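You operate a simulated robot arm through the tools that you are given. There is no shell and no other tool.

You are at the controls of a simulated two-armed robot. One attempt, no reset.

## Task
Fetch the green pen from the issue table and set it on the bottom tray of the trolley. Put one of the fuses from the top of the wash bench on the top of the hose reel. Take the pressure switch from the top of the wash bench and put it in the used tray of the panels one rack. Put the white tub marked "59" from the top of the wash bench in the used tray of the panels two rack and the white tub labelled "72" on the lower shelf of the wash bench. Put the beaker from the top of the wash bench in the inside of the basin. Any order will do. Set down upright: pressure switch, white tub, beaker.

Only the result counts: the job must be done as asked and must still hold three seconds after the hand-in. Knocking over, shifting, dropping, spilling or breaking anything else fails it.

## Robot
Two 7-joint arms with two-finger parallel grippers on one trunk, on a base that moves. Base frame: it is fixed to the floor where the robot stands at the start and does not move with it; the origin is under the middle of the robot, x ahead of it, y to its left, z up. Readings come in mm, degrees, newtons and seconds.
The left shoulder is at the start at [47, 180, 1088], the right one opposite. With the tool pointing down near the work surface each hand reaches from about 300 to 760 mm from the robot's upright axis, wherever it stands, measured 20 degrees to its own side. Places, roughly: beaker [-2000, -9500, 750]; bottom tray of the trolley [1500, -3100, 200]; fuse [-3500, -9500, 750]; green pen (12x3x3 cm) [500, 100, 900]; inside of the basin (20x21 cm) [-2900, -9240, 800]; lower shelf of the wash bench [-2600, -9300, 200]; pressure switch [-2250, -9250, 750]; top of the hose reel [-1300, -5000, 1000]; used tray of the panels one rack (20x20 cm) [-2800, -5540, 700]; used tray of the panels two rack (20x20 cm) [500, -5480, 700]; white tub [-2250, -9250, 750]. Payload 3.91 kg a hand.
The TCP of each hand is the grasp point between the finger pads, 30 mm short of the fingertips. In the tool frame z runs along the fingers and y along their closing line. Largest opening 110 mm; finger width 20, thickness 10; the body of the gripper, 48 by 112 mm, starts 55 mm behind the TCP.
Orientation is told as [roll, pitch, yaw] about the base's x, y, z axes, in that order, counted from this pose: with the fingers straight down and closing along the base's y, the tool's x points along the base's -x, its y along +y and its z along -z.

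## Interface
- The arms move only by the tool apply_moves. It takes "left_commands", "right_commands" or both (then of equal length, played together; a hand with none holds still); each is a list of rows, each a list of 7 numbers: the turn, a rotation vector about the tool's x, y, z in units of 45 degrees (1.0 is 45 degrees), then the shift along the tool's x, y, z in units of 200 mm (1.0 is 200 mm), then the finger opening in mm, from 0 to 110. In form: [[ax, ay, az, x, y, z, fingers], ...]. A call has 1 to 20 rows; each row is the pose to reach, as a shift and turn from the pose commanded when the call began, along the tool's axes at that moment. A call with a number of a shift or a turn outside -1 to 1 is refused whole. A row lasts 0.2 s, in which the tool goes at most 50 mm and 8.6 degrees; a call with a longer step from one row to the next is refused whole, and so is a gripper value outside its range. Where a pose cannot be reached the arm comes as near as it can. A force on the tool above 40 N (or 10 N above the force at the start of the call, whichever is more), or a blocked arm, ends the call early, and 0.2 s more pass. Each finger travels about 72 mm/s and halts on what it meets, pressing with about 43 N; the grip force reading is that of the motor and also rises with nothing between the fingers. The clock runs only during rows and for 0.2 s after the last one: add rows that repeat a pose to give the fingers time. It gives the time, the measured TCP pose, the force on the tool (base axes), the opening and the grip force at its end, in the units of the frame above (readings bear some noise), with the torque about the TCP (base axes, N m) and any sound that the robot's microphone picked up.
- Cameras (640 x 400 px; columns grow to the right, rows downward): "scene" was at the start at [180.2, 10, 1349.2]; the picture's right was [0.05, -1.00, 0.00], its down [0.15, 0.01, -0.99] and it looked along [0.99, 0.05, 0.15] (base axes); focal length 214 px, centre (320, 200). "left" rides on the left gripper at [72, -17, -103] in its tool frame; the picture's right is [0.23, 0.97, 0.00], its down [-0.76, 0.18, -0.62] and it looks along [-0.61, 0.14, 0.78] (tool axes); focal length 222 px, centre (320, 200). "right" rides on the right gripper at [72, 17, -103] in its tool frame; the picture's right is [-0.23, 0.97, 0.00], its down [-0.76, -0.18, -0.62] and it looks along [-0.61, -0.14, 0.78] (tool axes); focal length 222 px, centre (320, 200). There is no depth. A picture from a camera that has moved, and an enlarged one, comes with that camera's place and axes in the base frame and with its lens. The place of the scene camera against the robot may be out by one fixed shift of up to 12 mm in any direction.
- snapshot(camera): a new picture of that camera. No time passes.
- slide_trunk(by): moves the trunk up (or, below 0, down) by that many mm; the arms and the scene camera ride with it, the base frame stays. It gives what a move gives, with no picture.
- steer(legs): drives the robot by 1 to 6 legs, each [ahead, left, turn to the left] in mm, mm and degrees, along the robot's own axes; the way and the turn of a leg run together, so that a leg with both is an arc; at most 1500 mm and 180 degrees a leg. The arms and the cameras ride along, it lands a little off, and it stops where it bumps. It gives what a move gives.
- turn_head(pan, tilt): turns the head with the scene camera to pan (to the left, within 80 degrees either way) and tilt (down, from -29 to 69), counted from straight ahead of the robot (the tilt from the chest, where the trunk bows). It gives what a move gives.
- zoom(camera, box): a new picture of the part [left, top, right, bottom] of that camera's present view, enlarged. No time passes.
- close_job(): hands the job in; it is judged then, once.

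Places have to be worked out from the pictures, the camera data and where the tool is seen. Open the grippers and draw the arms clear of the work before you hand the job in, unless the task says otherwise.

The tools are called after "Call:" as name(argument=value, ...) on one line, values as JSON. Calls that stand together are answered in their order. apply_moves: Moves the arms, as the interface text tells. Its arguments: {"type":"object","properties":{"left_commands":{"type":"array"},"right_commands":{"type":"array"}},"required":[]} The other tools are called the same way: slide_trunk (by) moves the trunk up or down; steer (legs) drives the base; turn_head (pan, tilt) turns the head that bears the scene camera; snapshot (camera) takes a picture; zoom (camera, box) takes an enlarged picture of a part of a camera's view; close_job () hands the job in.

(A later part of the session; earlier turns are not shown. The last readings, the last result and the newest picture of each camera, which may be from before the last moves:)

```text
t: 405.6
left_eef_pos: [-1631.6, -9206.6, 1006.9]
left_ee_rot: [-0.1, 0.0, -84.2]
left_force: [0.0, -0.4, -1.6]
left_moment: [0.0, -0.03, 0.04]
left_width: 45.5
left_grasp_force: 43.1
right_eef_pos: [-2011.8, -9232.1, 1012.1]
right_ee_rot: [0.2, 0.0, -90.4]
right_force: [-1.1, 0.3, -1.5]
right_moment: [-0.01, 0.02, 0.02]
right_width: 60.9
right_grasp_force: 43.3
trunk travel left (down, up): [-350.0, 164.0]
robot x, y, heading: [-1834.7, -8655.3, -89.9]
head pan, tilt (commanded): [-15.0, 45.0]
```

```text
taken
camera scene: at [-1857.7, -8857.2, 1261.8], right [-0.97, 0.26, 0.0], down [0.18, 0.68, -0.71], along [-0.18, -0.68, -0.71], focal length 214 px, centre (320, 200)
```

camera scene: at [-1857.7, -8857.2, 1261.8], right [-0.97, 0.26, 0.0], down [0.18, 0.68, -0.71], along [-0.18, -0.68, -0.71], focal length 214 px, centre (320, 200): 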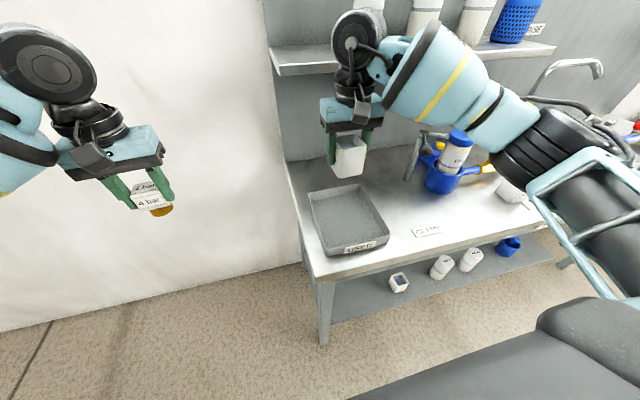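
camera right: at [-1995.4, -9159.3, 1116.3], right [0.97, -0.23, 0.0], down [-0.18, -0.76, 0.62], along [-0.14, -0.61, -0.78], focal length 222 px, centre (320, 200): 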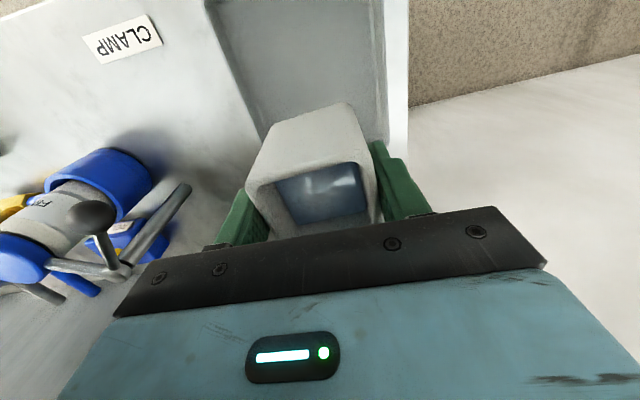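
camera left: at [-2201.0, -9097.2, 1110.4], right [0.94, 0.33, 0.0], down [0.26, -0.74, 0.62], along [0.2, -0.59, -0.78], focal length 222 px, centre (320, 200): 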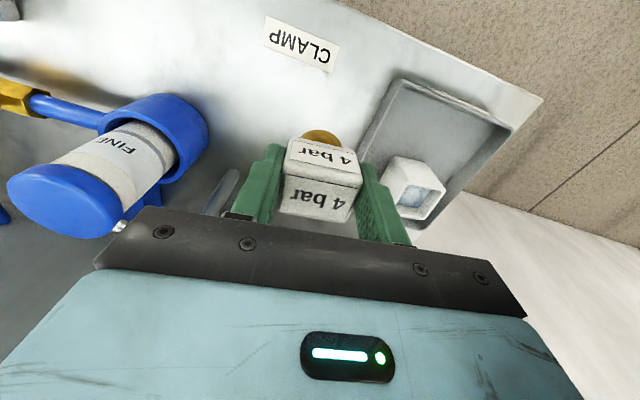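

Both items are held level. I back off, slide left to the lane and reverse north along it to y≈-5200.

Call:
steer(legs=[[-400, 0, 0], [0, 1000, 0], [0, 275, 0], [-1500, 0, 0], [-1000, 0, 0]])

Call:
turn_head(pan=75, tilt=15)

Call:
snapshot(camera="scene")

```text
t: 431.2
left_eef_pos: [-391.5, -6332.5, 1006.9]
left_ee_rot: [0.0, 0.0, -83.2]
left_force: [-0.3, 0.7, -2.4]
left_moment: [0.02, -0.03, -0.03]
left_width: 45.6
left_grasp_force: 43.2
right_eef_pos: [-771.7, -6363.9, 1012.3]
right_ee_rot: [0.1, 0.1, -89.3]
right_force: [-0.2, 0.6, -1.7]
right_moment: [0.02, 0.0, 0.02]
right_width: 59.6
right_grasp_force: 42.9
trunk travel left (down, up): [-350.0, 164.0]
robot x, y, heading: [-599.6, -5784.8, -88.8]
head pan, tilt (commanded): [-15.0, 45.0]
```

```text
t: 432.8
left_eef_pos: [-391.6, -6330.3, 1006.4]
left_ee_rot: [-0.1, 0.0, -83.2]
left_force: [0.1, -0.2, -1.0]
left_moment: [0.03, 0.0, -0.01]
left_width: 45.2
left_grasp_force: 42.9
right_eef_pos: [-771.6, -6365.4, 1011.2]
right_ee_rot: [0.1, 0.0, -89.4]
right_force: [0.3, -0.1, -0.7]
right_moment: [0.02, -0.01, -0.01]
right_width: 59.8
right_grasp_force: 42.2
trunk travel left (down, up): [-350.0, 164.0]
robot x, y, heading: [-602.5, -5783.7, -89.0]
head pan, tilt (commanded): [75.0, 15.0]
```

```text
taken
camera scene: at [-513.7, -5929.6, 1308.6], right [-0.24, -0.97, 0.0], down [-0.25, 0.06, -0.97], along [0.94, -0.23, -0.26], focal length 214 px, centre (320, 200)
```

scene: 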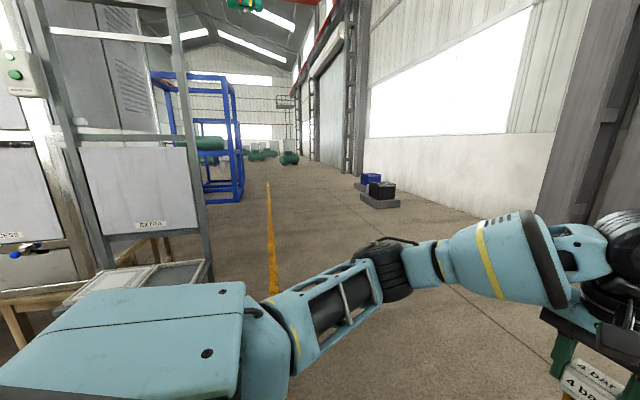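

Call:
zoom(camera="scene", box=[0, 60, 240, 310])

Call:
snapshot(camera="right")

```text
1.60 times, centred on (120, 185) of scene
camera zoom: at [-513.7, -5929.6, 1308.6], right [-0.24, -0.97, 0.0], down [-0.25, 0.06, -0.97], along [0.94, -0.23, -0.26], focal length 343 px, centre (640, 224)
```

zoom: 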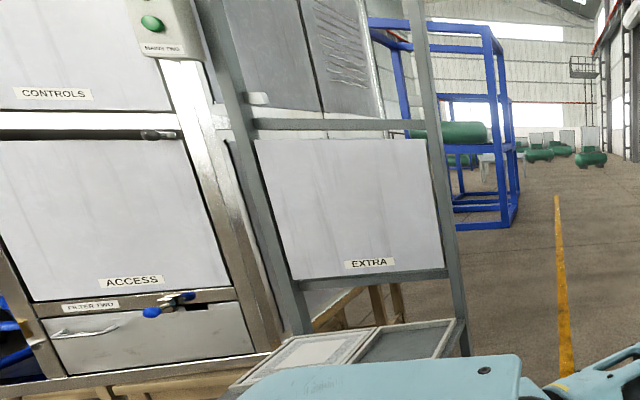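

```text
taken
camera right: at [-756.0, -6290.9, 1116.1], right [0.98, -0.22, 0.0], down [-0.17, -0.76, 0.62], along [-0.13, -0.61, -0.78], focal length 222 px, centre (320, 200)
```

right: 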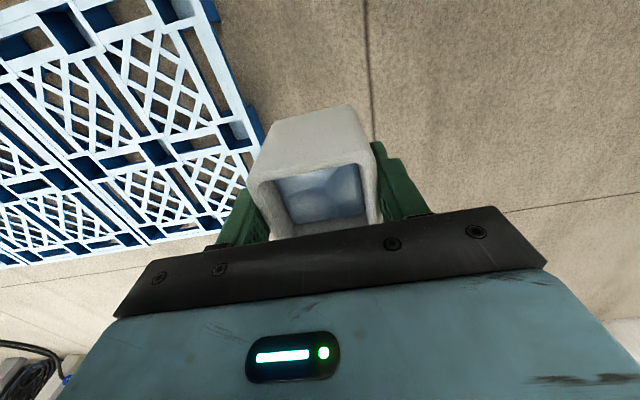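

The stand has two trays side by side: a pale one (north) and a dark grey one (south); I need to read their labels. I reverse further north and turn to face +x.

Call:
steer(legs=[[-600, 0, 0], [0, 0, 89]])

Call:
turn_head(pan=-10, tilt=25)

Call:
snapshot(camera="scene")

```text
t: 439.9
left_eef_pos: [-61.6, -4986.8, 1007.9]
left_ee_rot: [-0.1, 0.1, 3.7]
left_force: [-0.3, -0.1, -1.2]
left_moment: [-0.04, 0.01, 0.0]
left_width: 45.6
left_grasp_force: 42.9
right_eef_pos: [-48.9, -5368.6, 1011.3]
right_ee_rot: [0.0, 0.0, -2.5]
right_force: [0.6, 0.7, -0.6]
right_moment: [0.0, -0.01, 0.01]
right_width: 59.8
right_grasp_force: 42.6
trunk travel left (down, up): [-350.0, 164.0]
robot x, y, heading: [-620.6, -5169.6, -1.8]
head pan, tilt (commanded): [75.0, 15.0]
```

```text
t: 441.5
left_eef_pos: [-61.7, -4988.1, 1006.4]
left_ee_rot: [-0.1, 0.1, 3.7]
left_force: [-0.7, -0.2, -0.9]
left_moment: [0.01, 0.01, 0.0]
left_width: 45.6
left_grasp_force: 43.0
right_eef_pos: [-49.2, -5369.0, 1011.8]
right_ee_rot: [0.1, 0.0, -2.5]
right_force: [-0.2, 1.3, -1.5]
right_moment: [0.0, 0.02, -0.01]
right_width: 59.5
right_grasp_force: 43.1
trunk travel left (down, up): [-350.0, 164.0]
robot x, y, heading: [-619.0, -5169.7, -2.2]
head pan, tilt (commanded): [-10.0, 25.0]
```

```text
taken
camera scene: at [-402.9, -5184.1, 1292.4], right [-0.21, -0.98, 0.0], down [-0.41, 0.09, -0.91], along [0.89, -0.19, -0.42], focal length 214 px, centre (320, 200)
```

scene: 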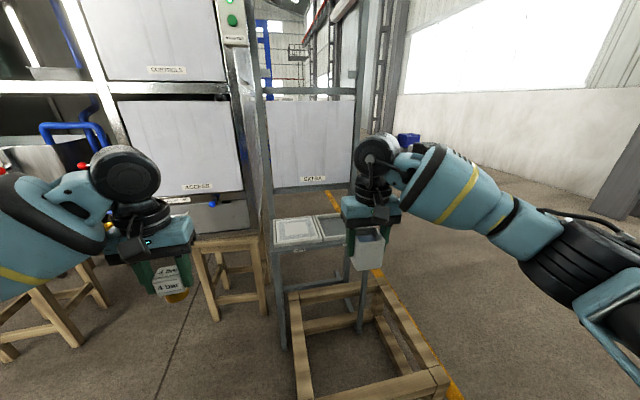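

Call:
zoom(camera="scene", box=[250, 190, 410, 290])

Call:
snapshot(camera="right")

```text
4.00 times, centred on (330, 240) of scene
camera zoom: at [-402.9, -5184.1, 1292.4], right [-0.21, -0.98, 0.0], down [-0.41, 0.09, -0.91], along [0.89, -0.19, -0.42], focal length 858 px, centre (280, 40)
```

zoom: 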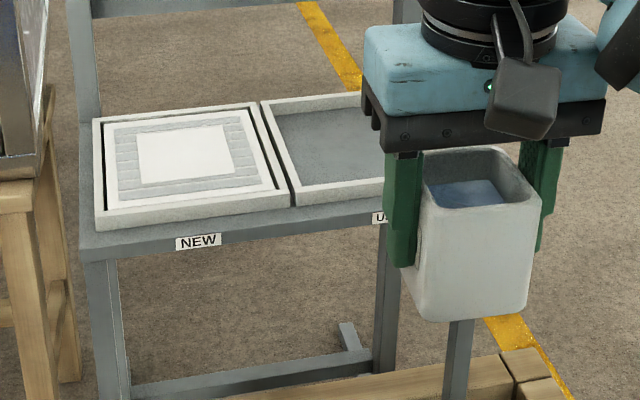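

```text
taken
camera right: at [-121.4, -5347.7, 1116.1], right [0.27, 0.96, 0.0], down [0.75, -0.21, 0.62], along [0.6, -0.17, -0.78], focal length 222 px, centre (320, 200)
```

right: 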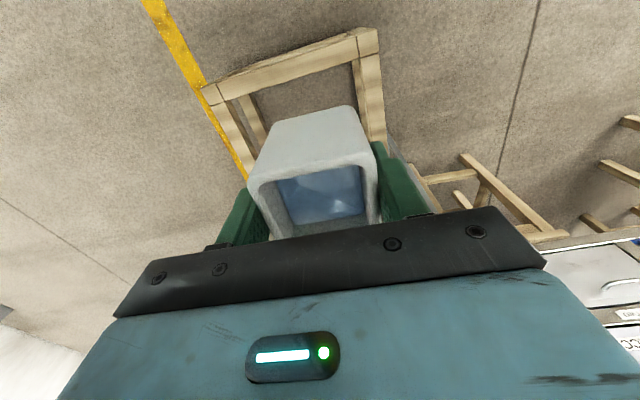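

The labels read "NEW" (north, occupied) and "USED" (south, empty, centre about [491,-5480]); the low wooden crate stands in front on the west side, so I'll approach from the south. I slide south to y≈-6150, go east and turn to face north.

Call:
steer(legs=[[0, -980, 2], [620, 0, 0], [0, 0, 90]])

Call:
turn_head(pan=-30, tilt=25)

Call:
snapshot(camera="scene")

```text
t: 457.3
left_eef_pos: [-195.9, -5582.4, 1006.4]
left_ee_rot: [-0.1, 0.0, 94.4]
left_force: [-0.8, -0.3, -2.5]
left_moment: [-0.02, -0.01, 0.0]
left_width: 45.5
left_grasp_force: 43.3
right_eef_pos: [184.1, -5565.3, 1011.3]
right_ee_rot: [0.2, 0.0, 88.2]
right_force: [-0.2, 0.2, -1.0]
right_moment: [0.01, -0.03, -0.02]
right_width: 59.6
right_grasp_force: 42.9
trunk travel left (down, up): [-350.0, 164.0]
robot x, y, heading: [-7.4, -6138.3, 88.8]
head pan, tilt (commanded): [-10.0, 25.0]
```

```text
t: 458.1
left_eef_pos: [-196.9, -5581.7, 1005.5]
left_ee_rot: [-0.1, -0.1, 94.4]
left_force: [0.5, -0.4, -0.8]
left_moment: [-0.02, -0.01, 0.01]
left_width: 45.6
left_grasp_force: 43.4
right_eef_pos: [183.8, -5565.6, 1010.3]
right_ee_rot: [0.1, 0.0, 88.2]
right_force: [0.1, -0.6, -1.0]
right_moment: [-0.01, 0.0, 0.02]
right_width: 59.6
right_grasp_force: 42.8
trunk travel left (down, up): [-350.0, 164.0]
robot x, y, heading: [-8.2, -6141.6, 88.7]
head pan, tilt (commanded): [-30.0, 25.0]
```

```text
taken
camera scene: at [37.8, -5920.5, 1292.4], right [0.85, -0.52, 0.0], down [-0.22, -0.36, -0.91], along [0.47, 0.77, -0.42], focal length 214 px, centre (320, 200)
```

scene: 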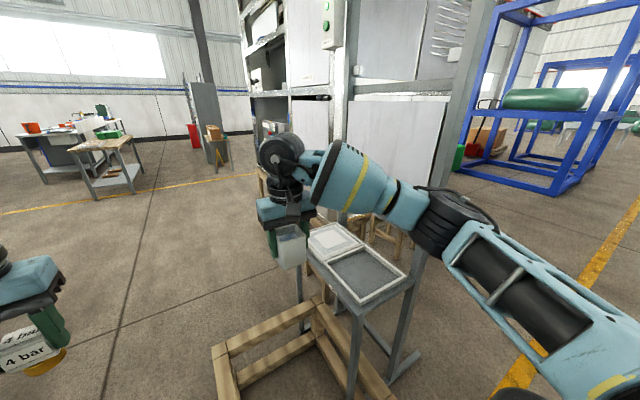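

The USED tray's rim runs x 398..603, y -5586..-5385 (centre [500,-5485]); a post of the frame stands near [634,-5590]. I slide right 200 mm.

Call:
steer(legs=[[0, -200, 1.2]])

Call:
turn_head(pan=-25, tilt=38)

Call:
snapshot(camera="scene")

Call:
snapshot(camera="right")

```text
t: 460.5
left_eef_pos: [-5.2, -5589.0, 1007.2]
left_ee_rot: [-0.2, 0.0, 95.5]
left_force: [0.2, -0.1, -2.9]
left_moment: [-0.01, -0.03, 0.01]
left_width: 45.5
left_grasp_force: 43.2
right_eef_pos: [375.5, -5563.7, 1011.7]
right_ee_rot: [0.1, 0.0, 89.6]
right_force: [0.1, 0.5, -1.6]
right_moment: [0.03, 0.01, 0.02]
right_width: 59.6
right_grasp_force: 42.8
trunk travel left (down, up): [-350.0, 164.0]
robot x, y, heading: [194.0, -6142.5, 90.2]
head pan, tilt (commanded): [-30.0, 25.0]
```

```text
t: 461.3
left_eef_pos: [-5.3, -5588.4, 1005.7]
left_ee_rot: [-0.1, 0.0, 95.7]
left_force: [-0.5, 0.1, -1.0]
left_moment: [0.0, 0.01, 0.01]
left_width: 45.4
left_grasp_force: 42.3
right_eef_pos: [375.5, -5562.9, 1010.9]
right_ee_rot: [0.1, 0.0, 89.5]
right_force: [-0.5, -0.4, -0.4]
right_moment: [-0.01, -0.04, 0.01]
right_width: 59.6
right_grasp_force: 42.8
trunk travel left (down, up): [-350.0, 164.0]
robot x, y, heading: [194.8, -6140.3, 89.9]
head pan, tilt (commanded): [-25.0, 38.0]
```

```text
taken
camera scene: at [227.0, -5923.5, 1272.1], right [0.91, -0.42, 0.0], down [-0.26, -0.56, -0.79], along [0.33, 0.71, -0.62], focal length 214 px, centre (320, 200)
```

scene: 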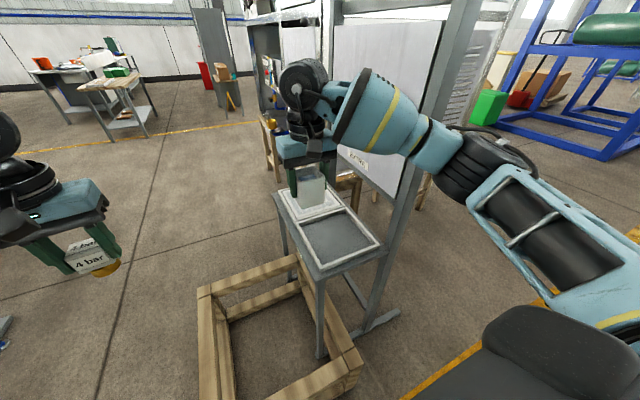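

```text
taken
camera right: at [357.7, -5635.0, 1116.1], right [-0.97, 0.24, 0.0], down [0.19, 0.76, 0.62], along [0.15, 0.61, -0.78], focal length 222 px, centre (320, 200)
```

right: 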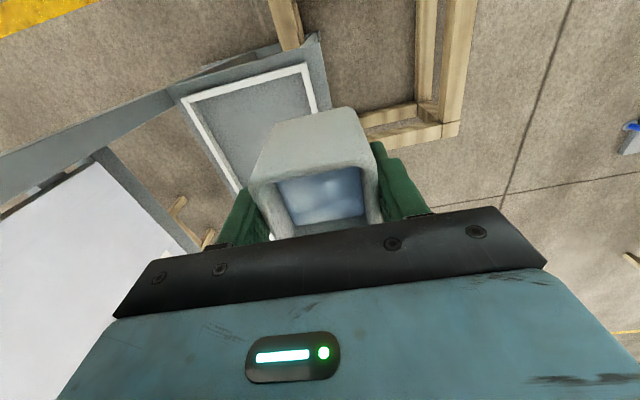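

The tray's position is confirmed from this camera too. I choose [465,-5497] in it, which keeps the forearm away from the frame post, and move over it, down to z≈900.

Call:
apply_moves(right_commands=[[0, 0, 0, -0.04, -0.08, 0.0, 52], [0, 0, 0, -0.1, -0.18, 0.02, 52], [0, 0, 0, -0.18, -0.28, 0.07, 52], [0, 0, 0, -0.26, -0.37, 0.17, 52], [0, 0, 0, -0.334, -0.4445, 0.29, 52], [0, 0, 0, -0.334, -0.4445, 0.42, 52], [0, 0, 0, -0.334, -0.4445, 0.55, 52], [0, 0, 0, -0.334, -0.4445, 0.55, 52]])

Call:
snapshot(camera="scene")

Call:
snapshot(camera="right")

```text
t: 463.1
left_eef_pos: [-5.3, -5591.5, 1005.8]
left_ee_rot: [-0.1, 0.0, 95.6]
left_force: [0.6, -0.5, -0.8]
left_moment: [-0.02, 0.0, 0.0]
left_width: 45.6
left_grasp_force: 43.4
right_eef_pos: [464.1, -5498.6, 904.1]
right_ee_rot: [0.1, 0.0, 89.3]
right_force: [-0.3, 0.4, -1.5]
right_moment: [0.02, 0.05, -0.01]
right_width: 59.8
right_grasp_force: 43.4
trunk travel left (down, up): [-350.0, 164.0]
robot x, y, heading: [191.1, -6144.0, 90.0]
head pan, tilt (commanded): [-25.0, 38.0]
```

```text
taken
camera scene: at [226.9, -5923.6, 1272.1], right [0.91, -0.42, 0.0], down [-0.26, -0.56, -0.79], along [0.33, 0.71, -0.62], focal length 214 px, centre (320, 200)
```

scene: 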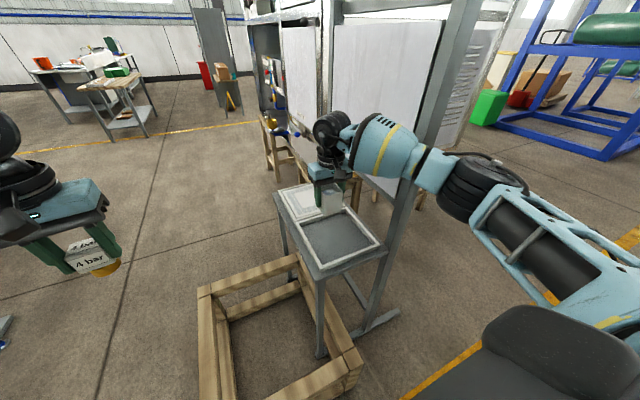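

```text
taken
camera right: at [446.3, -5569.8, 1007.4], right [-0.97, 0.24, 0.0], down [0.19, 0.76, 0.62], along [0.15, 0.61, -0.78], focal length 222 px, centre (320, 200)
```

right: 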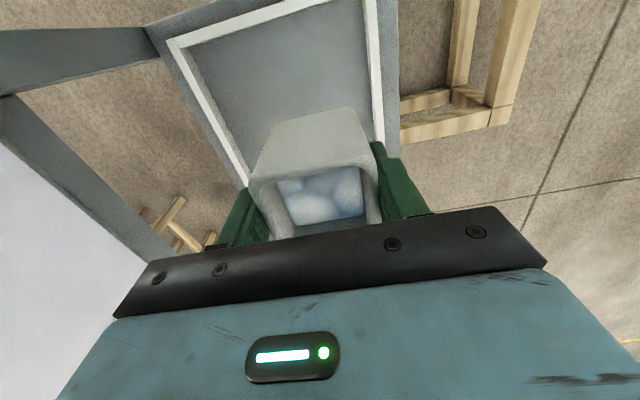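

Call:
zoom(camera="scene", box=[260, 90, 520, 290])

```text
2.00 times, centred on (390, 190) of scene
camera zoom: at [226.9, -5923.6, 1272.1], right [0.91, -0.42, 0.0], down [-0.26, -0.56, -0.79], along [0.33, 0.71, -0.62], focal length 429 px, centre (180, 220)
```

zoom: 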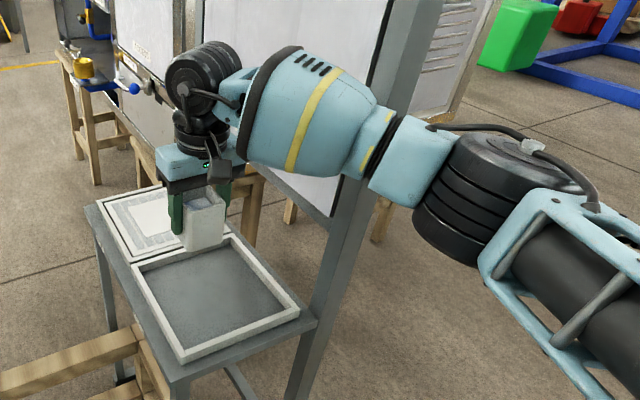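

The forearm passes in front of the post with a small gap and no force shows; lowering straightens the arm further. I lower 100 mm.

Call:
apply_moves(right_commands=[[0, 0, 0, 0, 0, 0.12, 52], [0, 0, 0, 0, 0, 0.25, 52], [0, 0, 0, 0, 0, 0.38, 52], [0, 0, 0, 0, 0, 0.5, 52], [0, 0, 0, 0, 0, 0.5, 52]])

Call:
zoom(camera="scene", box=[260, 90, 520, 290])

Call:
snapshot(camera="right")

```text
t: 464.3
left_eef_pos: [-4.4, -5589.2, 1007.4]
left_ee_rot: [-0.2, 0.1, 95.6]
left_force: [0.1, -0.1, -2.0]
left_moment: [-0.02, 0.01, -0.02]
left_width: 45.7
left_grasp_force: 43.4
right_eef_pos: [463.8, -5499.6, 802.9]
right_ee_rot: [0.1, -0.2, 89.4]
right_force: [0.1, 0.7, -0.3]
right_moment: [0.0, -0.01, 0.02]
right_width: 59.8
right_grasp_force: 43.3
trunk travel left (down, up): [-350.0, 164.0]
robot x, y, heading: [192.3, -6137.8, 89.8]
head pan, tilt (commanded): [-25.0, 38.0]
```

```text
2.00 times, centred on (390, 190) of scene
camera zoom: at [227.0, -5923.6, 1272.1], right [0.91, -0.42, 0.0], down [-0.26, -0.56, -0.79], along [0.33, 0.71, -0.62], focal length 429 px, centre (180, 220)
```

zoom: 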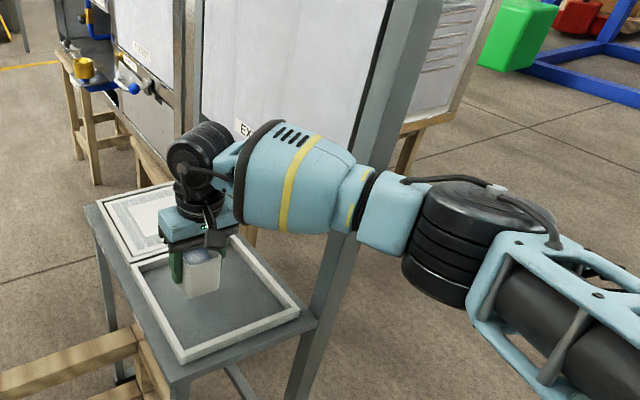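

```text
taken
camera right: at [446.2, -5570.3, 907.5], right [-0.97, 0.24, 0.0], down [0.19, 0.76, 0.62], along [0.15, 0.61, -0.78], focal length 222 px, centre (320, 200)
```

right: 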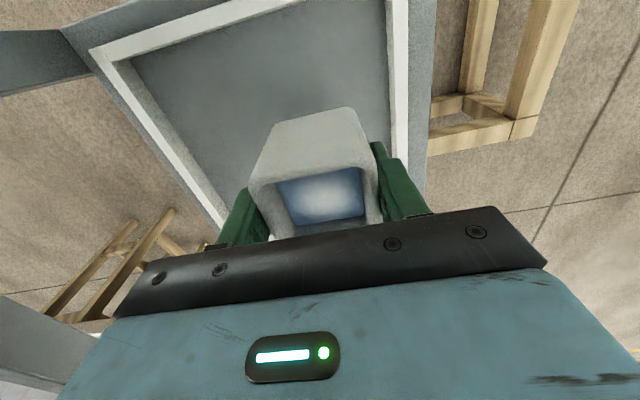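

Call:
apply_moves(right_commands=[[0, 0, 0, 0, 0, 0.05, 52], [0, 0, 0, 0, 0, 0.1, 52], [0, 0, 0, 0, 0, 0.14, 52], [0, 0, 0, 0, 0, 0.14, 52]])

Call:
zoom(camera="scene", box=[310, 190, 420, 290])

```text
t: 465.3
left_eef_pos: [-5.0, -5590.1, 1006.4]
left_ee_rot: [-0.1, 0.0, 95.6]
left_force: [0.1, -0.6, -2.0]
left_moment: [-0.04, -0.01, 0.04]
left_width: 45.6
left_grasp_force: 43.4
right_eef_pos: [466.0, -5498.8, 776.0]
right_ee_rot: [0.0, 0.0, 89.4]
right_force: [0.3, 0.2, -1.1]
right_moment: [0.0, 0.01, -0.02]
right_width: 59.8
right_grasp_force: 42.6
trunk travel left (down, up): [-350.0, 164.0]
robot x, y, heading: [193.9, -6143.7, 89.7]
head pan, tilt (commanded): [-25.0, 38.0]
```

```text
4.00 times, centred on (365, 240) of scene
camera zoom: at [227.1, -5923.5, 1272.1], right [0.91, -0.42, 0.0], down [-0.26, -0.56, -0.79], along [0.33, 0.71, -0.62], focal length 858 px, centre (140, 40)
```

zoom: 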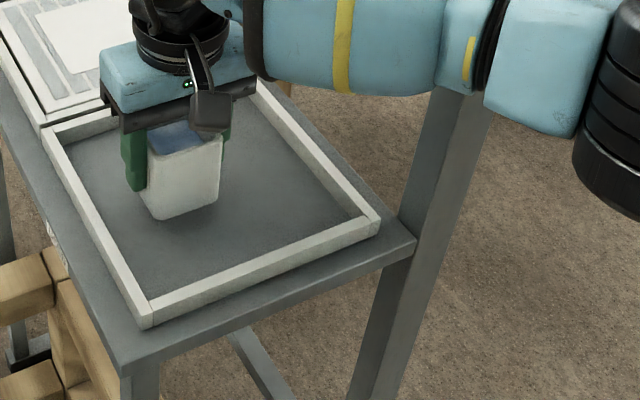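

Call:
apply_moves(right_commands=[[0, 0, 0, 0, 0, 0.02, 52], [0, 0, 0, 0, 0, 0.04, 52], [0, 0, 0, 0, 0, 0.04, 52]])

```text
t: 466.1
left_eef_pos: [-5.7, -5588.8, 1006.6]
left_ee_rot: [-0.1, 0.0, 95.6]
left_force: [0.7, 0.6, -2.2]
left_moment: [-0.07, 0.01, 0.03]
left_width: 46.0
left_grasp_force: 43.1
right_eef_pos: [465.8, -5497.7, 764.7]
right_ee_rot: [0.1, 0.0, 89.5]
right_force: [-0.1, -0.4, -1.1]
right_moment: [0.01, 0.0, 0.0]
right_width: 59.8
right_grasp_force: 42.7
trunk travel left (down, up): [-350.0, 164.0]
robot x, y, heading: [198.4, -6141.9, 90.0]
head pan, tilt (commanded): [-25.0, 38.0]
```

Call:
apply_moves(right_commands=[[0, 0, 0, 0, 0, 0.015, 52], [0, 0, 0, 0, 0, 0.03, 52], [0, 0, 0, 0, 0, 0.03, 52]])

Call:
zoom(camera="scene", box=[310, 190, 420, 290])

```text
t: 466.9
left_eef_pos: [-4.8, -5589.9, 1007.3]
left_ee_rot: [-0.2, 0.0, 95.6]
left_force: [-0.6, -0.7, -1.2]
left_moment: [0.0, -0.04, -0.03]
left_width: 45.7
left_grasp_force: 43.0
right_eef_pos: [464.1, -5496.7, 759.9]
right_ee_rot: [0.0, 0.1, 89.5]
right_force: [0.0, 0.4, -1.4]
right_moment: [0.0, -0.01, 0.03]
right_width: 59.6
right_grasp_force: 42.8
trunk travel left (down, up): [-350.0, 164.0]
robot x, y, heading: [195.7, -6143.1, 89.9]
head pan, tilt (commanded): [-25.0, 38.0]
```

```text
4.00 times, centred on (365, 240) of scene
camera zoom: at [227.1, -5923.5, 1272.1], right [0.91, -0.42, 0.0], down [-0.26, -0.56, -0.79], along [0.33, 0.71, -0.62], focal length 858 px, centre (140, 40)
```

zoom: 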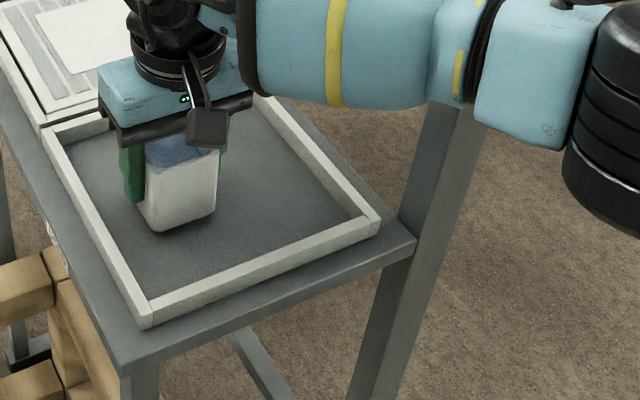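

Call:
apply_moves(right_commands=[[0, 0, 0, 0, 0, 0.0125, 52], [0, 0, 0, 0, 0, 0.025, 52], [0, 0, 0, 0, 0, 0.025, 52]])

```text
t: 467.7
left_eef_pos: [-3.8, -5588.3, 1005.3]
left_ee_rot: [-0.1, 0.0, 95.6]
left_force: [0.4, 0.4, -1.6]
left_moment: [-0.05, -0.03, -0.05]
left_width: 45.6
left_grasp_force: 43.3
right_eef_pos: [465.0, -5497.2, 754.4]
right_ee_rot: [0.0, 0.1, 89.4]
right_force: [-0.3, -0.1, -0.9]
right_moment: [0.01, 0.01, 0.02]
right_width: 59.5
right_grasp_force: 42.9
trunk travel left (down, up): [-350.0, 164.0]
robot x, y, heading: [193.0, -6136.8, 89.9]
head pan, tilt (commanded): [-25.0, 38.0]
```

Call:
apply_moves(right_commands=[[0, 0, 0, 0, 0, 0.01, 52], [0, 0, 0, 0, 0, 0.02, 52], [0, 0, 0, 0, 0, 0.02, 52]])

Call:
zoom(camera="scene", box=[310, 190, 420, 290])

```text
t: 468.5
left_eef_pos: [-4.7, -5588.7, 1007.4]
left_ee_rot: [-0.1, 0.0, 95.7]
left_force: [-1.2, 0.2, -1.3]
left_moment: [0.0, -0.05, 0.02]
left_width: 45.5
left_grasp_force: 43.4
right_eef_pos: [464.4, -5496.6, 752.2]
right_ee_rot: [0.1, -0.1, 89.4]
right_force: [1.5, 0.4, 5.1]
right_moment: [-0.07, -0.25, 0.05]
right_width: 59.7
right_grasp_force: 42.6
trunk travel left (down, up): [-350.0, 164.0]
robot x, y, heading: [191.7, -6142.8, 89.8]
head pan, tilt (commanded): [-25.0, 38.0]
```

```text
4.00 times, centred on (365, 240) of scene
camera zoom: at [227.0, -5923.9, 1272.2], right [0.91, -0.42, 0.0], down [-0.26, -0.56, -0.79], along [0.33, 0.71, -0.62], focal length 858 px, centre (140, 40)
```

zoom: 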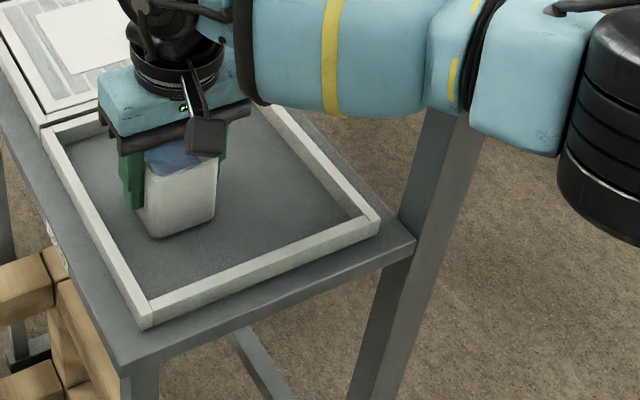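

Contact (5 N): the tub stands in the tray. I open gently and rise straight up.

Call:
apply_moves(right_commands=[[0, 0, 0, 0, 0, 0.004, 60], [0, 0, 0, 0, 0, 0.004, 66], [0, 0, 0, 0, 0, 0.004, 74], [0, 0, 0, 0, 0, 0.004, 82], [0, 0, 0, 0, 0, 0.004, 82]])

Call:
apply_moves(right_commands=[[0, 0, 0, 0, 0, -0.06, 82], [0, 0, 0, 0, 0, -0.18, 82], [0, 0, 0, 0, 0, -0.35, 82], [0, 0, 0, 0, 0, -0.55, 82], [0, 0, 0, 0, 0, -0.75, 82], [0, 0, 0, 0, 0, -0.95, 82], [0, 0, 0, 0, 0, -0.95, 82]])

Call:
zoom(camera="scene", box=[260, 150, 460, 300])

Call:
snapshot(camera="right")

```text
t: 469.7
left_eef_pos: [-5.1, -5589.0, 1006.6]
left_ee_rot: [-0.1, 0.0, 95.5]
left_force: [-1.1, -0.2, -1.3]
left_moment: [-0.03, 0.04, -0.01]
left_width: 45.5
left_grasp_force: 42.5
right_eef_pos: [463.6, -5497.0, 749.1]
right_ee_rot: [0.2, 0.0, 89.5]
right_force: [-0.7, 0.3, 0.1]
right_moment: [-0.01, 0.02, 0.03]
right_width: 82.1
right_grasp_force: 0.0
trunk travel left (down, up): [-350.0, 164.0]
robot x, y, heading: [192.5, -6140.8, 89.7]
head pan, tilt (commanded): [-25.0, 38.0]
```

```text
t: 471.3
left_eef_pos: [-5.0, -5589.3, 1006.9]
left_ee_rot: [-0.1, 0.0, 95.6]
left_force: [0.3, -0.4, -1.9]
left_moment: [0.0, -0.03, 0.01]
left_width: 45.7
left_grasp_force: 43.3
right_eef_pos: [463.3, -5494.6, 937.4]
right_ee_rot: [0.2, 0.0, 89.5]
right_force: [-0.1, -0.3, -0.8]
right_moment: [-0.01, 0.01, 0.01]
right_width: 82.2
right_grasp_force: 0.0
trunk travel left (down, up): [-350.0, 164.0]
robot x, y, heading: [191.8, -6142.8, 89.9]
head pan, tilt (commanded): [-25.0, 38.0]
```

```text
2.67 times, centred on (360, 225) of scene
camera zoom: at [227.2, -5923.4, 1272.0], right [0.91, -0.42, 0.0], down [-0.26, -0.56, -0.79], along [0.33, 0.71, -0.62], focal length 572 px, centre (213, 133)
```

zoom: 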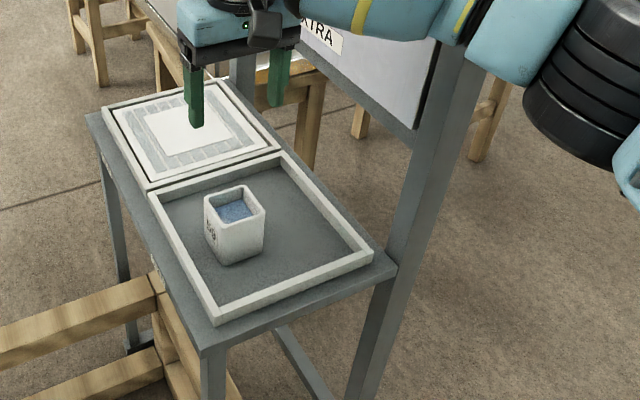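

```text
taken
camera right: at [445.4, -5566.0, 1042.1], right [-0.97, 0.24, 0.0], down [0.19, 0.76, 0.62], along [0.15, 0.61, -0.78], focal length 222 px, centre (320, 200)
```

right: 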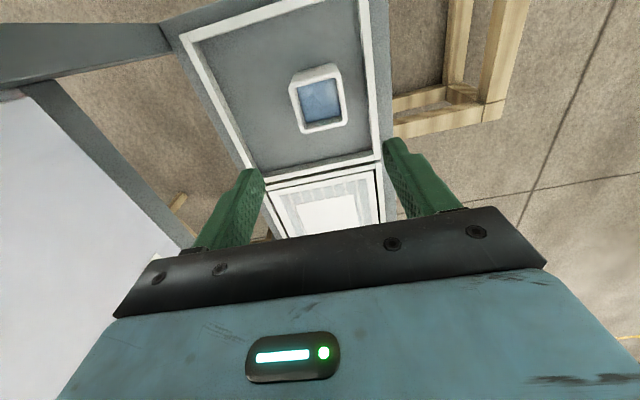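

Tub 59 stands upright in the USED tray of panels two. I raise the right hand, slide back west to the lane, and go north for the loop to panels one.

Call:
apply_moves(right_commands=[[0, 0, 0, 0.1, 0, -0.15, 82], [0, 0, 0, 0.2, 0, -0.3, 82], [0, 0, 0, 0.3, 0, -0.45, 82], [0, 0, 0, 0.4, 0, -0.6, 82], [0, 0, 0, 0.4, 0, -0.6, 82]])

Call:
steer(legs=[[0, 740, 0], [1500, 0, 0], [1500, 0, 0]])

Call:
turn_head(pan=40, tilt=12)

Call:
snapshot(camera="scene")

```text
t: 472.5
left_eef_pos: [-5.5, -5589.5, 1005.1]
left_ee_rot: [-0.1, 0.0, 95.6]
left_force: [0.1, 0.0, -2.2]
left_moment: [-0.01, 0.01, -0.01]
left_width: 45.5
left_grasp_force: 43.6
right_eef_pos: [464.7, -5575.3, 1059.0]
right_ee_rot: [0.1, -0.1, 89.4]
right_force: [-0.2, -0.1, 1.0]
right_moment: [0.0, 0.02, -0.01]
right_width: 82.0
right_grasp_force: 0.1
trunk travel left (down, up): [-350.0, 164.0]
robot x, y, heading: [192.3, -6140.3, 89.8]
head pan, tilt (commanded): [-25.0, 38.0]
```

```text
t: 493.2
left_eef_pos: [-667.0, -2641.6, 1007.3]
left_ee_rot: [-0.2, 0.0, 93.7]
left_force: [-0.3, 0.8, -1.6]
left_moment: [0.01, 0.02, 0.01]
left_width: 45.9
left_grasp_force: 43.1
right_eef_pos: [-196.4, -2644.2, 1058.8]
right_ee_rot: [0.1, -0.1, 87.4]
right_force: [-0.4, 0.2, 0.0]
right_moment: [-0.01, -0.02, 0.01]
right_width: 81.6
right_grasp_force: 0.0
trunk travel left (down, up): [-350.0, 164.0]
robot x, y, heading: [-486.0, -3202.4, 88.1]
head pan, tilt (commanded): [-25.0, 38.0]
```

```text
t: 494.5
left_eef_pos: [-667.0, -2641.7, 1005.7]
left_ee_rot: [-0.1, 0.0, 93.7]
left_force: [-0.4, -0.1, -2.0]
left_moment: [-0.02, -0.03, -0.01]
left_width: 45.4
left_grasp_force: 43.6
right_eef_pos: [-196.8, -2643.9, 1058.2]
right_ee_rot: [0.1, 0.0, 87.4]
right_force: [-0.3, -0.3, 0.1]
right_moment: [-0.04, -0.03, 0.01]
right_width: 82.1
right_grasp_force: 0.0
trunk travel left (down, up): [-350.0, 164.0]
robot x, y, heading: [-486.7, -3201.0, 87.9]
head pan, tilt (commanded): [40.0, 12.0]
```

```text
taken
camera scene: at [-543.7, -2986.7, 1313.5], right [0.79, 0.61, 0.0], down [0.13, -0.16, -0.98], along [-0.6, 0.77, -0.21], focal length 214 px, centre (320, 200)
```

scene: 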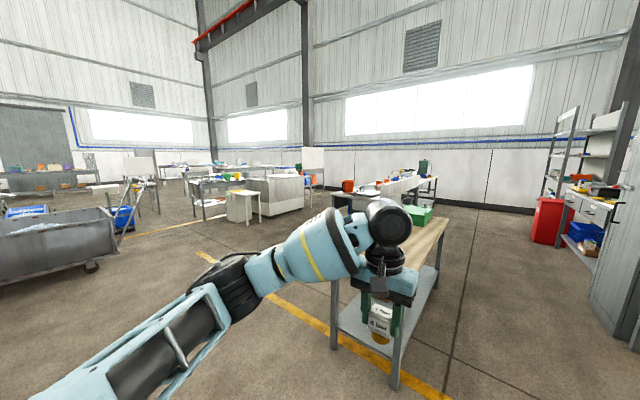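

The way west at y≈-2600 looks free between the wooden table (south end y≈-1930) and the booth. I turn left to face west and check.

Call:
steer(legs=[[500, 0, 0], [0, 0, 92]])

Call:
turn_head(pan=10, tilt=12)

Call:
snapshot(camera="scene")

```text
t: 501.4
left_eef_pos: [-1019.1, -2897.8, 1007.1]
left_ee_rot: [-0.2, 0.0, -174.8]
left_force: [-0.3, -0.9, -2.1]
left_moment: [-0.01, -0.02, 0.02]
left_width: 45.7
left_grasp_force: 43.4
right_eef_pos: [-1029.6, -2428.4, 1058.1]
right_ee_rot: [0.1, 0.0, 179.0]
right_force: [1.0, 0.3, -0.1]
right_moment: [-0.01, -0.01, -0.04]
right_width: 82.0
right_grasp_force: 0.1
trunk travel left (down, up): [-350.0, 164.0]
robot x, y, heading: [-468.0, -2702.1, 179.6]
head pan, tilt (commanded): [40.0, 12.0]
```

```text
t: 502.3
left_eef_pos: [-1019.4, -2897.7, 1005.7]
left_ee_rot: [-0.1, 0.0, -174.8]
left_force: [-0.4, 0.6, -2.2]
left_moment: [0.01, 0.0, 0.0]
left_width: 45.9
left_grasp_force: 43.2
right_eef_pos: [-1029.8, -2427.7, 1058.8]
right_ee_rot: [0.1, 0.0, 178.9]
right_force: [0.2, -0.5, -0.1]
right_moment: [0.01, 0.0, 0.02]
right_width: 82.1
right_grasp_force: 0.1
trunk travel left (down, up): [-350.0, 164.0]
robot x, y, heading: [-466.0, -2704.7, 179.6]
head pan, tilt (commanded): [10.0, 12.0]
```

```text
taken
camera scene: at [-693.6, -2708.9, 1313.5], right [-0.17, 0.99, 0.0], down [0.21, 0.03, -0.98], along [-0.96, -0.16, -0.21], focal length 214 px, centre (320, 200)
```

scene: 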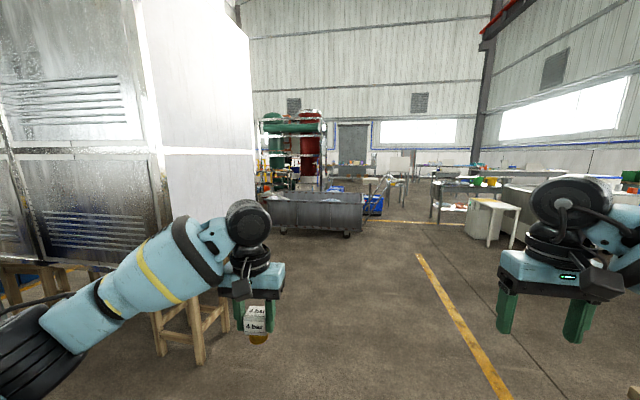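

West is free: the booth's north face is at y≈-3770 (x -1622..-2721), the metal cart's east side at x≈-4060. I drive west to x≈-3300 and turn to face south.

Call:
steer(legs=[[1500, 0, 0], [1330, 0, 0], [0, 0, 90]])

Call:
turn_head(pan=10, tilt=15)

Call:
snapshot(camera="scene")

```text
t: 519.6
left_eef_pos: [-3062.7, -3240.7, 1007.2]
left_ee_rot: [-0.1, 0.0, -85.8]
left_force: [-0.3, 0.0, -2.2]
left_moment: [0.01, 0.01, -0.02]
left_width: 45.5
left_grasp_force: 43.2
right_eef_pos: [-3532.3, -3242.6, 1058.4]
right_ee_rot: [0.1, 0.0, -92.0]
right_force: [-0.6, -0.7, -0.1]
right_moment: [0.03, -0.02, -0.02]
right_width: 81.8
right_grasp_force: 0.1
trunk travel left (down, up): [-350.0, 164.0]
robot x, y, heading: [-3250.8, -2682.6, -91.3]
head pan, tilt (commanded): [10.0, 12.0]
```

```text
t: 520.2
left_eef_pos: [-3063.2, -3240.4, 1008.3]
left_ee_rot: [-0.2, 0.0, -85.8]
left_force: [0.1, 0.2, -1.0]
left_moment: [0.05, 0.01, 0.0]
left_width: 45.7
left_grasp_force: 42.6
right_eef_pos: [-3533.0, -3243.0, 1058.4]
right_ee_rot: [0.1, 0.0, -91.9]
right_force: [-0.1, 0.4, -0.4]
right_moment: [0.05, 0.02, 0.01]
right_width: 82.0
right_grasp_force: 0.1
trunk travel left (down, up): [-350.0, 164.0]
robot x, y, heading: [-3248.5, -2683.2, -91.2]
head pan, tilt (commanded): [10.0, 15.0]
```

```text
taken
camera scene: at [-3242.0, -2899.9, 1308.7], right [-0.99, -0.15, 0.0], down [-0.04, 0.26, -0.97], along [0.14, -0.96, -0.26], focal length 214 px, centre (320, 200)
```

scene: 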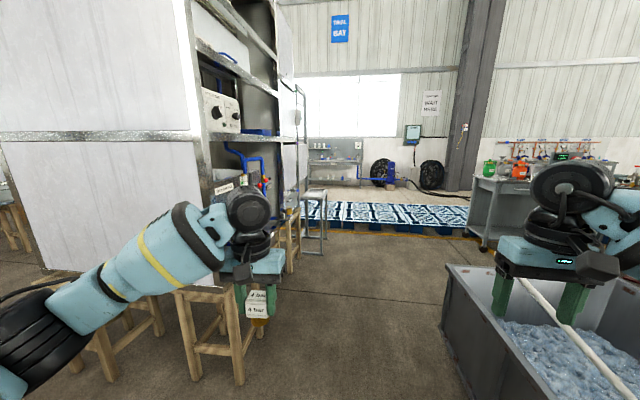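

The cart's edge is at about x≈-3600 on my right; stools begin at x≈-2690 on my left. I shift left to x≈-3170 and go south to y≈-4600.

Call:
steer(legs=[[0, 80, 1.2], [1000, 0, 0], [900, 0, 0]])

Call:
turn_head(pan=20, tilt=20)

Call:
snapshot(camera="scene")

```text
t: 530.8
left_eef_pos: [-2981.3, -5158.6, 1006.8]
left_ee_rot: [-0.1, 0.0, -85.0]
left_force: [-0.1, -0.4, -1.4]
left_moment: [0.0, -0.05, -0.02]
left_width: 45.4
left_grasp_force: 43.3
right_eef_pos: [-3450.9, -5166.9, 1059.6]
right_ee_rot: [0.1, 0.0, -91.1]
right_force: [-0.5, -0.4, 0.2]
right_moment: [0.01, 0.03, 0.0]
right_width: 82.2
right_grasp_force: 0.2
trunk travel left (down, up): [-350.0, 164.0]
robot x, y, heading: [-3176.6, -4603.1, -90.3]
head pan, tilt (commanded): [10.0, 15.0]
```

```text
t: 531.5
left_eef_pos: [-2981.3, -5157.7, 1007.1]
left_ee_rot: [-0.1, 0.0, -85.1]
left_force: [1.0, 0.6, -1.2]
left_moment: [-0.02, 0.04, -0.02]
left_width: 45.7
left_grasp_force: 43.3
right_eef_pos: [-3450.1, -5166.9, 1058.2]
right_ee_rot: [0.0, 0.1, -91.2]
right_force: [0.4, 0.4, -0.7]
right_moment: [0.04, -0.01, 0.0]
right_width: 82.2
right_grasp_force: 0.1
trunk travel left (down, up): [-350.0, 164.0]
robot x, y, heading: [-3175.3, -4604.2, -90.5]
head pan, tilt (commanded): [20.0, 20.0]
```

```text
taken
camera scene: at [-3149.6, -4816.1, 1300.5], right [-0.94, -0.33, 0.0], down [-0.11, 0.32, -0.94], along [0.31, -0.89, -0.34], focal length 214 px, centre (320, 200)
```

scene: 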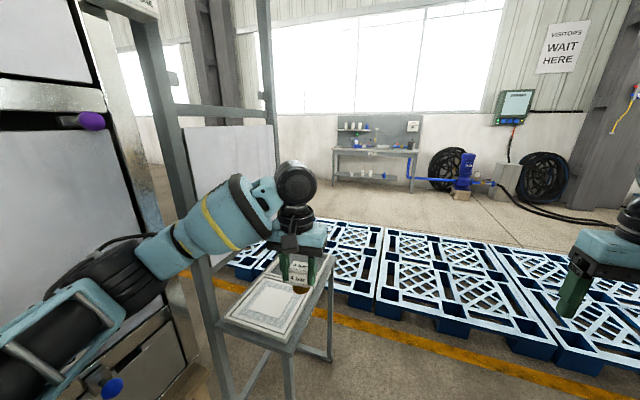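

The stand of panels one has the same layout: NEW (north, with a filter) and the other tray south; its table's west edge is x≈-2938, y -5176..-5620. I go round to its west side: slide right, go south to y≈-5658 and turn to face +x.

Call:
steer(legs=[[0, -285, 0.5], [1054, 0, 0], [0, 0, 90]])

Call:
turn_head(pan=10, tilt=35)

Call:
snapshot(camera="scene")

Call:
snapshot(camera="left")

```text
t: 543.3
left_eef_pos: [-2915.0, -5429.6, 1006.9]
left_ee_rot: [-0.2, 0.0, 5.0]
left_force: [0.5, -0.4, -2.1]
left_moment: [-0.01, 0.04, 0.0]
left_width: 45.8
left_grasp_force: 43.1
right_eef_pos: [-2905.9, -5898.8, 1059.3]
right_ee_rot: [0.0, 0.0, -1.1]
right_force: [0.6, 0.1, -0.3]
right_moment: [-0.04, -0.02, -0.01]
right_width: 82.4
right_grasp_force: 0.1
trunk travel left (down, up): [-350.0, 164.0]
robot x, y, heading: [-3466.6, -5624.9, -0.5]
head pan, tilt (commanded): [20.0, 20.0]
```

```text
t: 544.1
left_eef_pos: [-2915.6, -5429.5, 1007.5]
left_ee_rot: [-0.1, 0.0, 4.9]
left_force: [-0.5, 0.9, -1.7]
left_moment: [0.01, 0.02, 0.05]
left_width: 45.5
left_grasp_force: 43.0
right_eef_pos: [-2905.9, -5900.6, 1059.3]
right_ee_rot: [0.2, 0.1, -1.2]
right_force: [-0.3, 0.3, 0.4]
right_moment: [0.0, -0.01, -0.02]
right_width: 81.7
right_grasp_force: 0.0
trunk travel left (down, up): [-350.0, 164.0]
robot x, y, heading: [-3470.7, -5621.8, -1.2]
head pan, tilt (commanded): [10.0, 35.0]
```

```text
taken
camera scene: at [-3254.2, -5602.7, 1276.7], right [0.16, -0.99, 0.0], down [-0.57, -0.09, -0.82], along [0.81, 0.13, -0.57], focal length 214 px, centre (320, 200)
```

scene: 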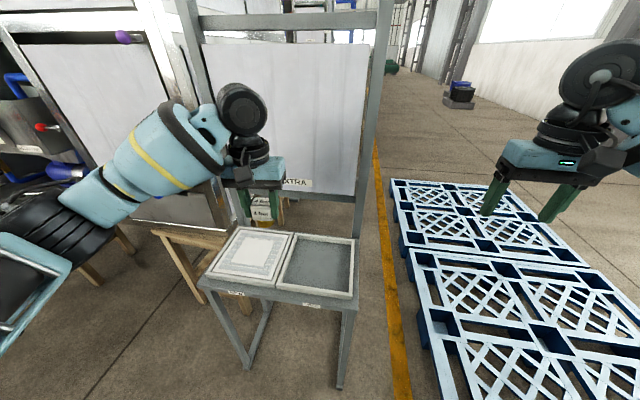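

```text
taken
camera left: at [-2983.7, -5453.2, 1110.1], right [-0.31, 0.95, 0.0], down [0.74, 0.24, 0.62], along [0.59, 0.19, -0.78], focal length 222 px, centre (320, 200)
```

left: 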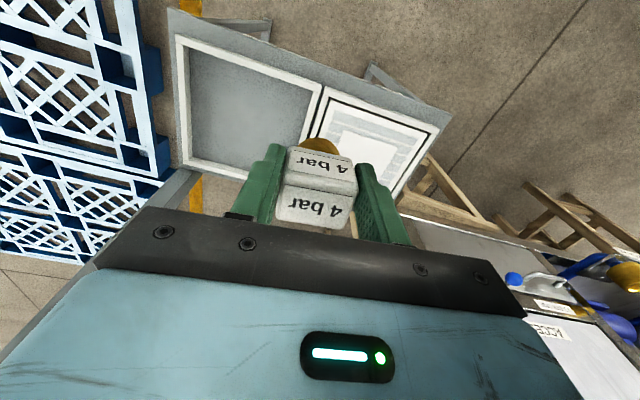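

Call:
zoom(camera="scene", box=[190, 215, 380, 325])

Call:
steer(legs=[[60, 0, 1]])

```text
3.37 times, centred on (285, 270) of scene
camera zoom: at [-3254.2, -5602.7, 1276.7], right [0.16, -0.99, 0.0], down [-0.57, -0.09, -0.82], along [0.81, 0.13, -0.57], focal length 722 px, centre (438, -36)
```

zoom: 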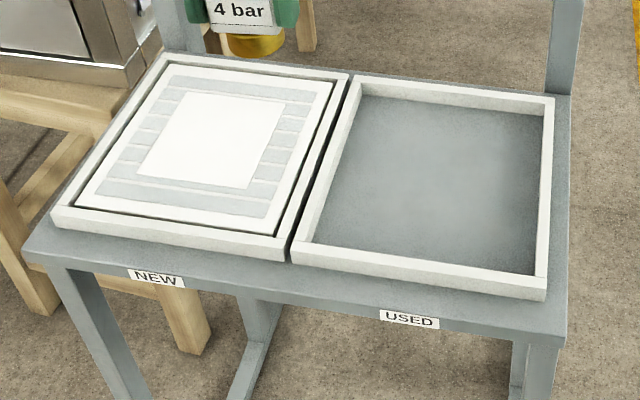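

```text
t: 545.0
left_eef_pos: [-2857.3, -5420.2, 1005.5]
left_ee_rot: [-0.1, 0.1, 6.0]
left_force: [1.1, 1.1, -1.7]
left_moment: [0.0, 0.04, 0.02]
left_width: 45.9
left_grasp_force: 43.2
right_eef_pos: [-2840.5, -5890.0, 1058.2]
right_ee_rot: [0.0, 0.1, -0.1]
right_force: [1.2, -0.2, -0.9]
right_moment: [0.0, 0.04, 0.02]
right_width: 82.0
right_grasp_force: 0.0
trunk travel left (down, up): [-350.0, 164.0]
robot x, y, heading: [-3407.9, -5625.1, 0.3]
head pan, tilt (commanded): [10.0, 35.0]
```

The labels confirm: NEW north, USED south and empty (centre [-2801,-5535]). I move the switch over it and lower to z≈880.

Call:
apply_moves(left_commands=[[0, 0, 0, -0.03, -0.12, 0, 34], [0, 0, 0, -0.06, -0.26, 0.02, 34], [0, 0, 0, -0.1, -0.4, 0.1, 34], [0, 0, 0, -0.14, -0.5, 0.22, 34], [0, 0, 0, -0.166, -0.57, 0.36, 34], [0, 0, 0, -0.166, -0.57, 0.5, 34], [0, 0, 0, -0.166, -0.57, 0.625, 34], [0, 0, 0, -0.166, -0.57, 0.625, 34]])

Call:
turn_head(pan=5, tilt=40)

Call:
snapshot(camera="scene")

Call:
snapshot(camera="left")

```text
t: 546.8
left_eef_pos: [-2811.7, -5530.4, 882.7]
left_ee_rot: [-0.1, 0.0, 6.1]
left_force: [0.5, -0.8, -1.6]
left_moment: [0.01, -0.01, 0.0]
left_width: 45.6
left_grasp_force: 43.4
right_eef_pos: [-2842.2, -5890.5, 1058.3]
right_ee_rot: [0.1, 0.1, -0.1]
right_force: [0.5, -1.0, -0.1]
right_moment: [0.02, 0.01, -0.03]
right_width: 81.9
right_grasp_force: 0.2
trunk travel left (down, up): [-350.0, 164.0]
robot x, y, heading: [-3407.7, -5622.9, 0.5]
head pan, tilt (commanded): [10.0, 35.0]
```

```text
t: 547.5
left_eef_pos: [-2811.2, -5529.9, 883.6]
left_ee_rot: [0.0, 0.0, 6.0]
left_force: [-0.7, -0.1, -0.9]
left_moment: [0.02, 0.02, -0.02]
left_width: 45.7
left_grasp_force: 43.5
right_eef_pos: [-2841.7, -5889.4, 1058.7]
right_ee_rot: [0.1, 0.0, -0.1]
right_force: [0.1, -0.3, 0.2]
right_moment: [0.0, 0.0, 0.01]
right_width: 82.0
right_grasp_force: 0.0
trunk travel left (down, up): [-350.0, 164.0]
robot x, y, heading: [-3408.3, -5622.4, 0.4]
head pan, tilt (commanded): [5.0, 40.0]
```

```text
taken
camera scene: at [-3196.3, -5606.9, 1269.1], right [0.09, -1.0, 0.0], down [-0.64, -0.06, -0.77], along [0.76, 0.07, -0.64], focal length 214 px, centre (320, 200)
```

scene: 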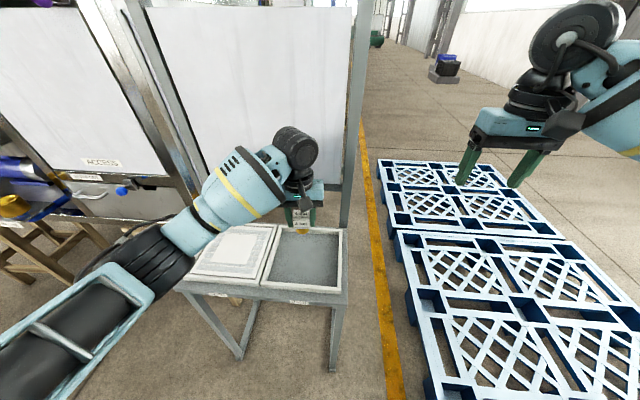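

```text
taken
camera left: at [-2880.7, -5555.7, 987.2], right [-0.33, 0.94, 0.0], down [0.74, 0.26, 0.62], along [0.59, 0.2, -0.78], focal length 222 px, centre (320, 200)
```

left: 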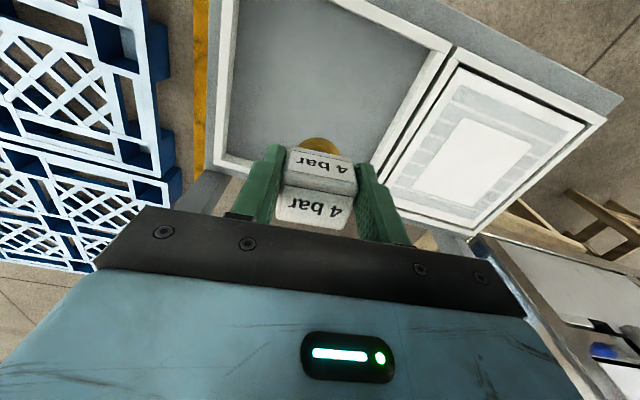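

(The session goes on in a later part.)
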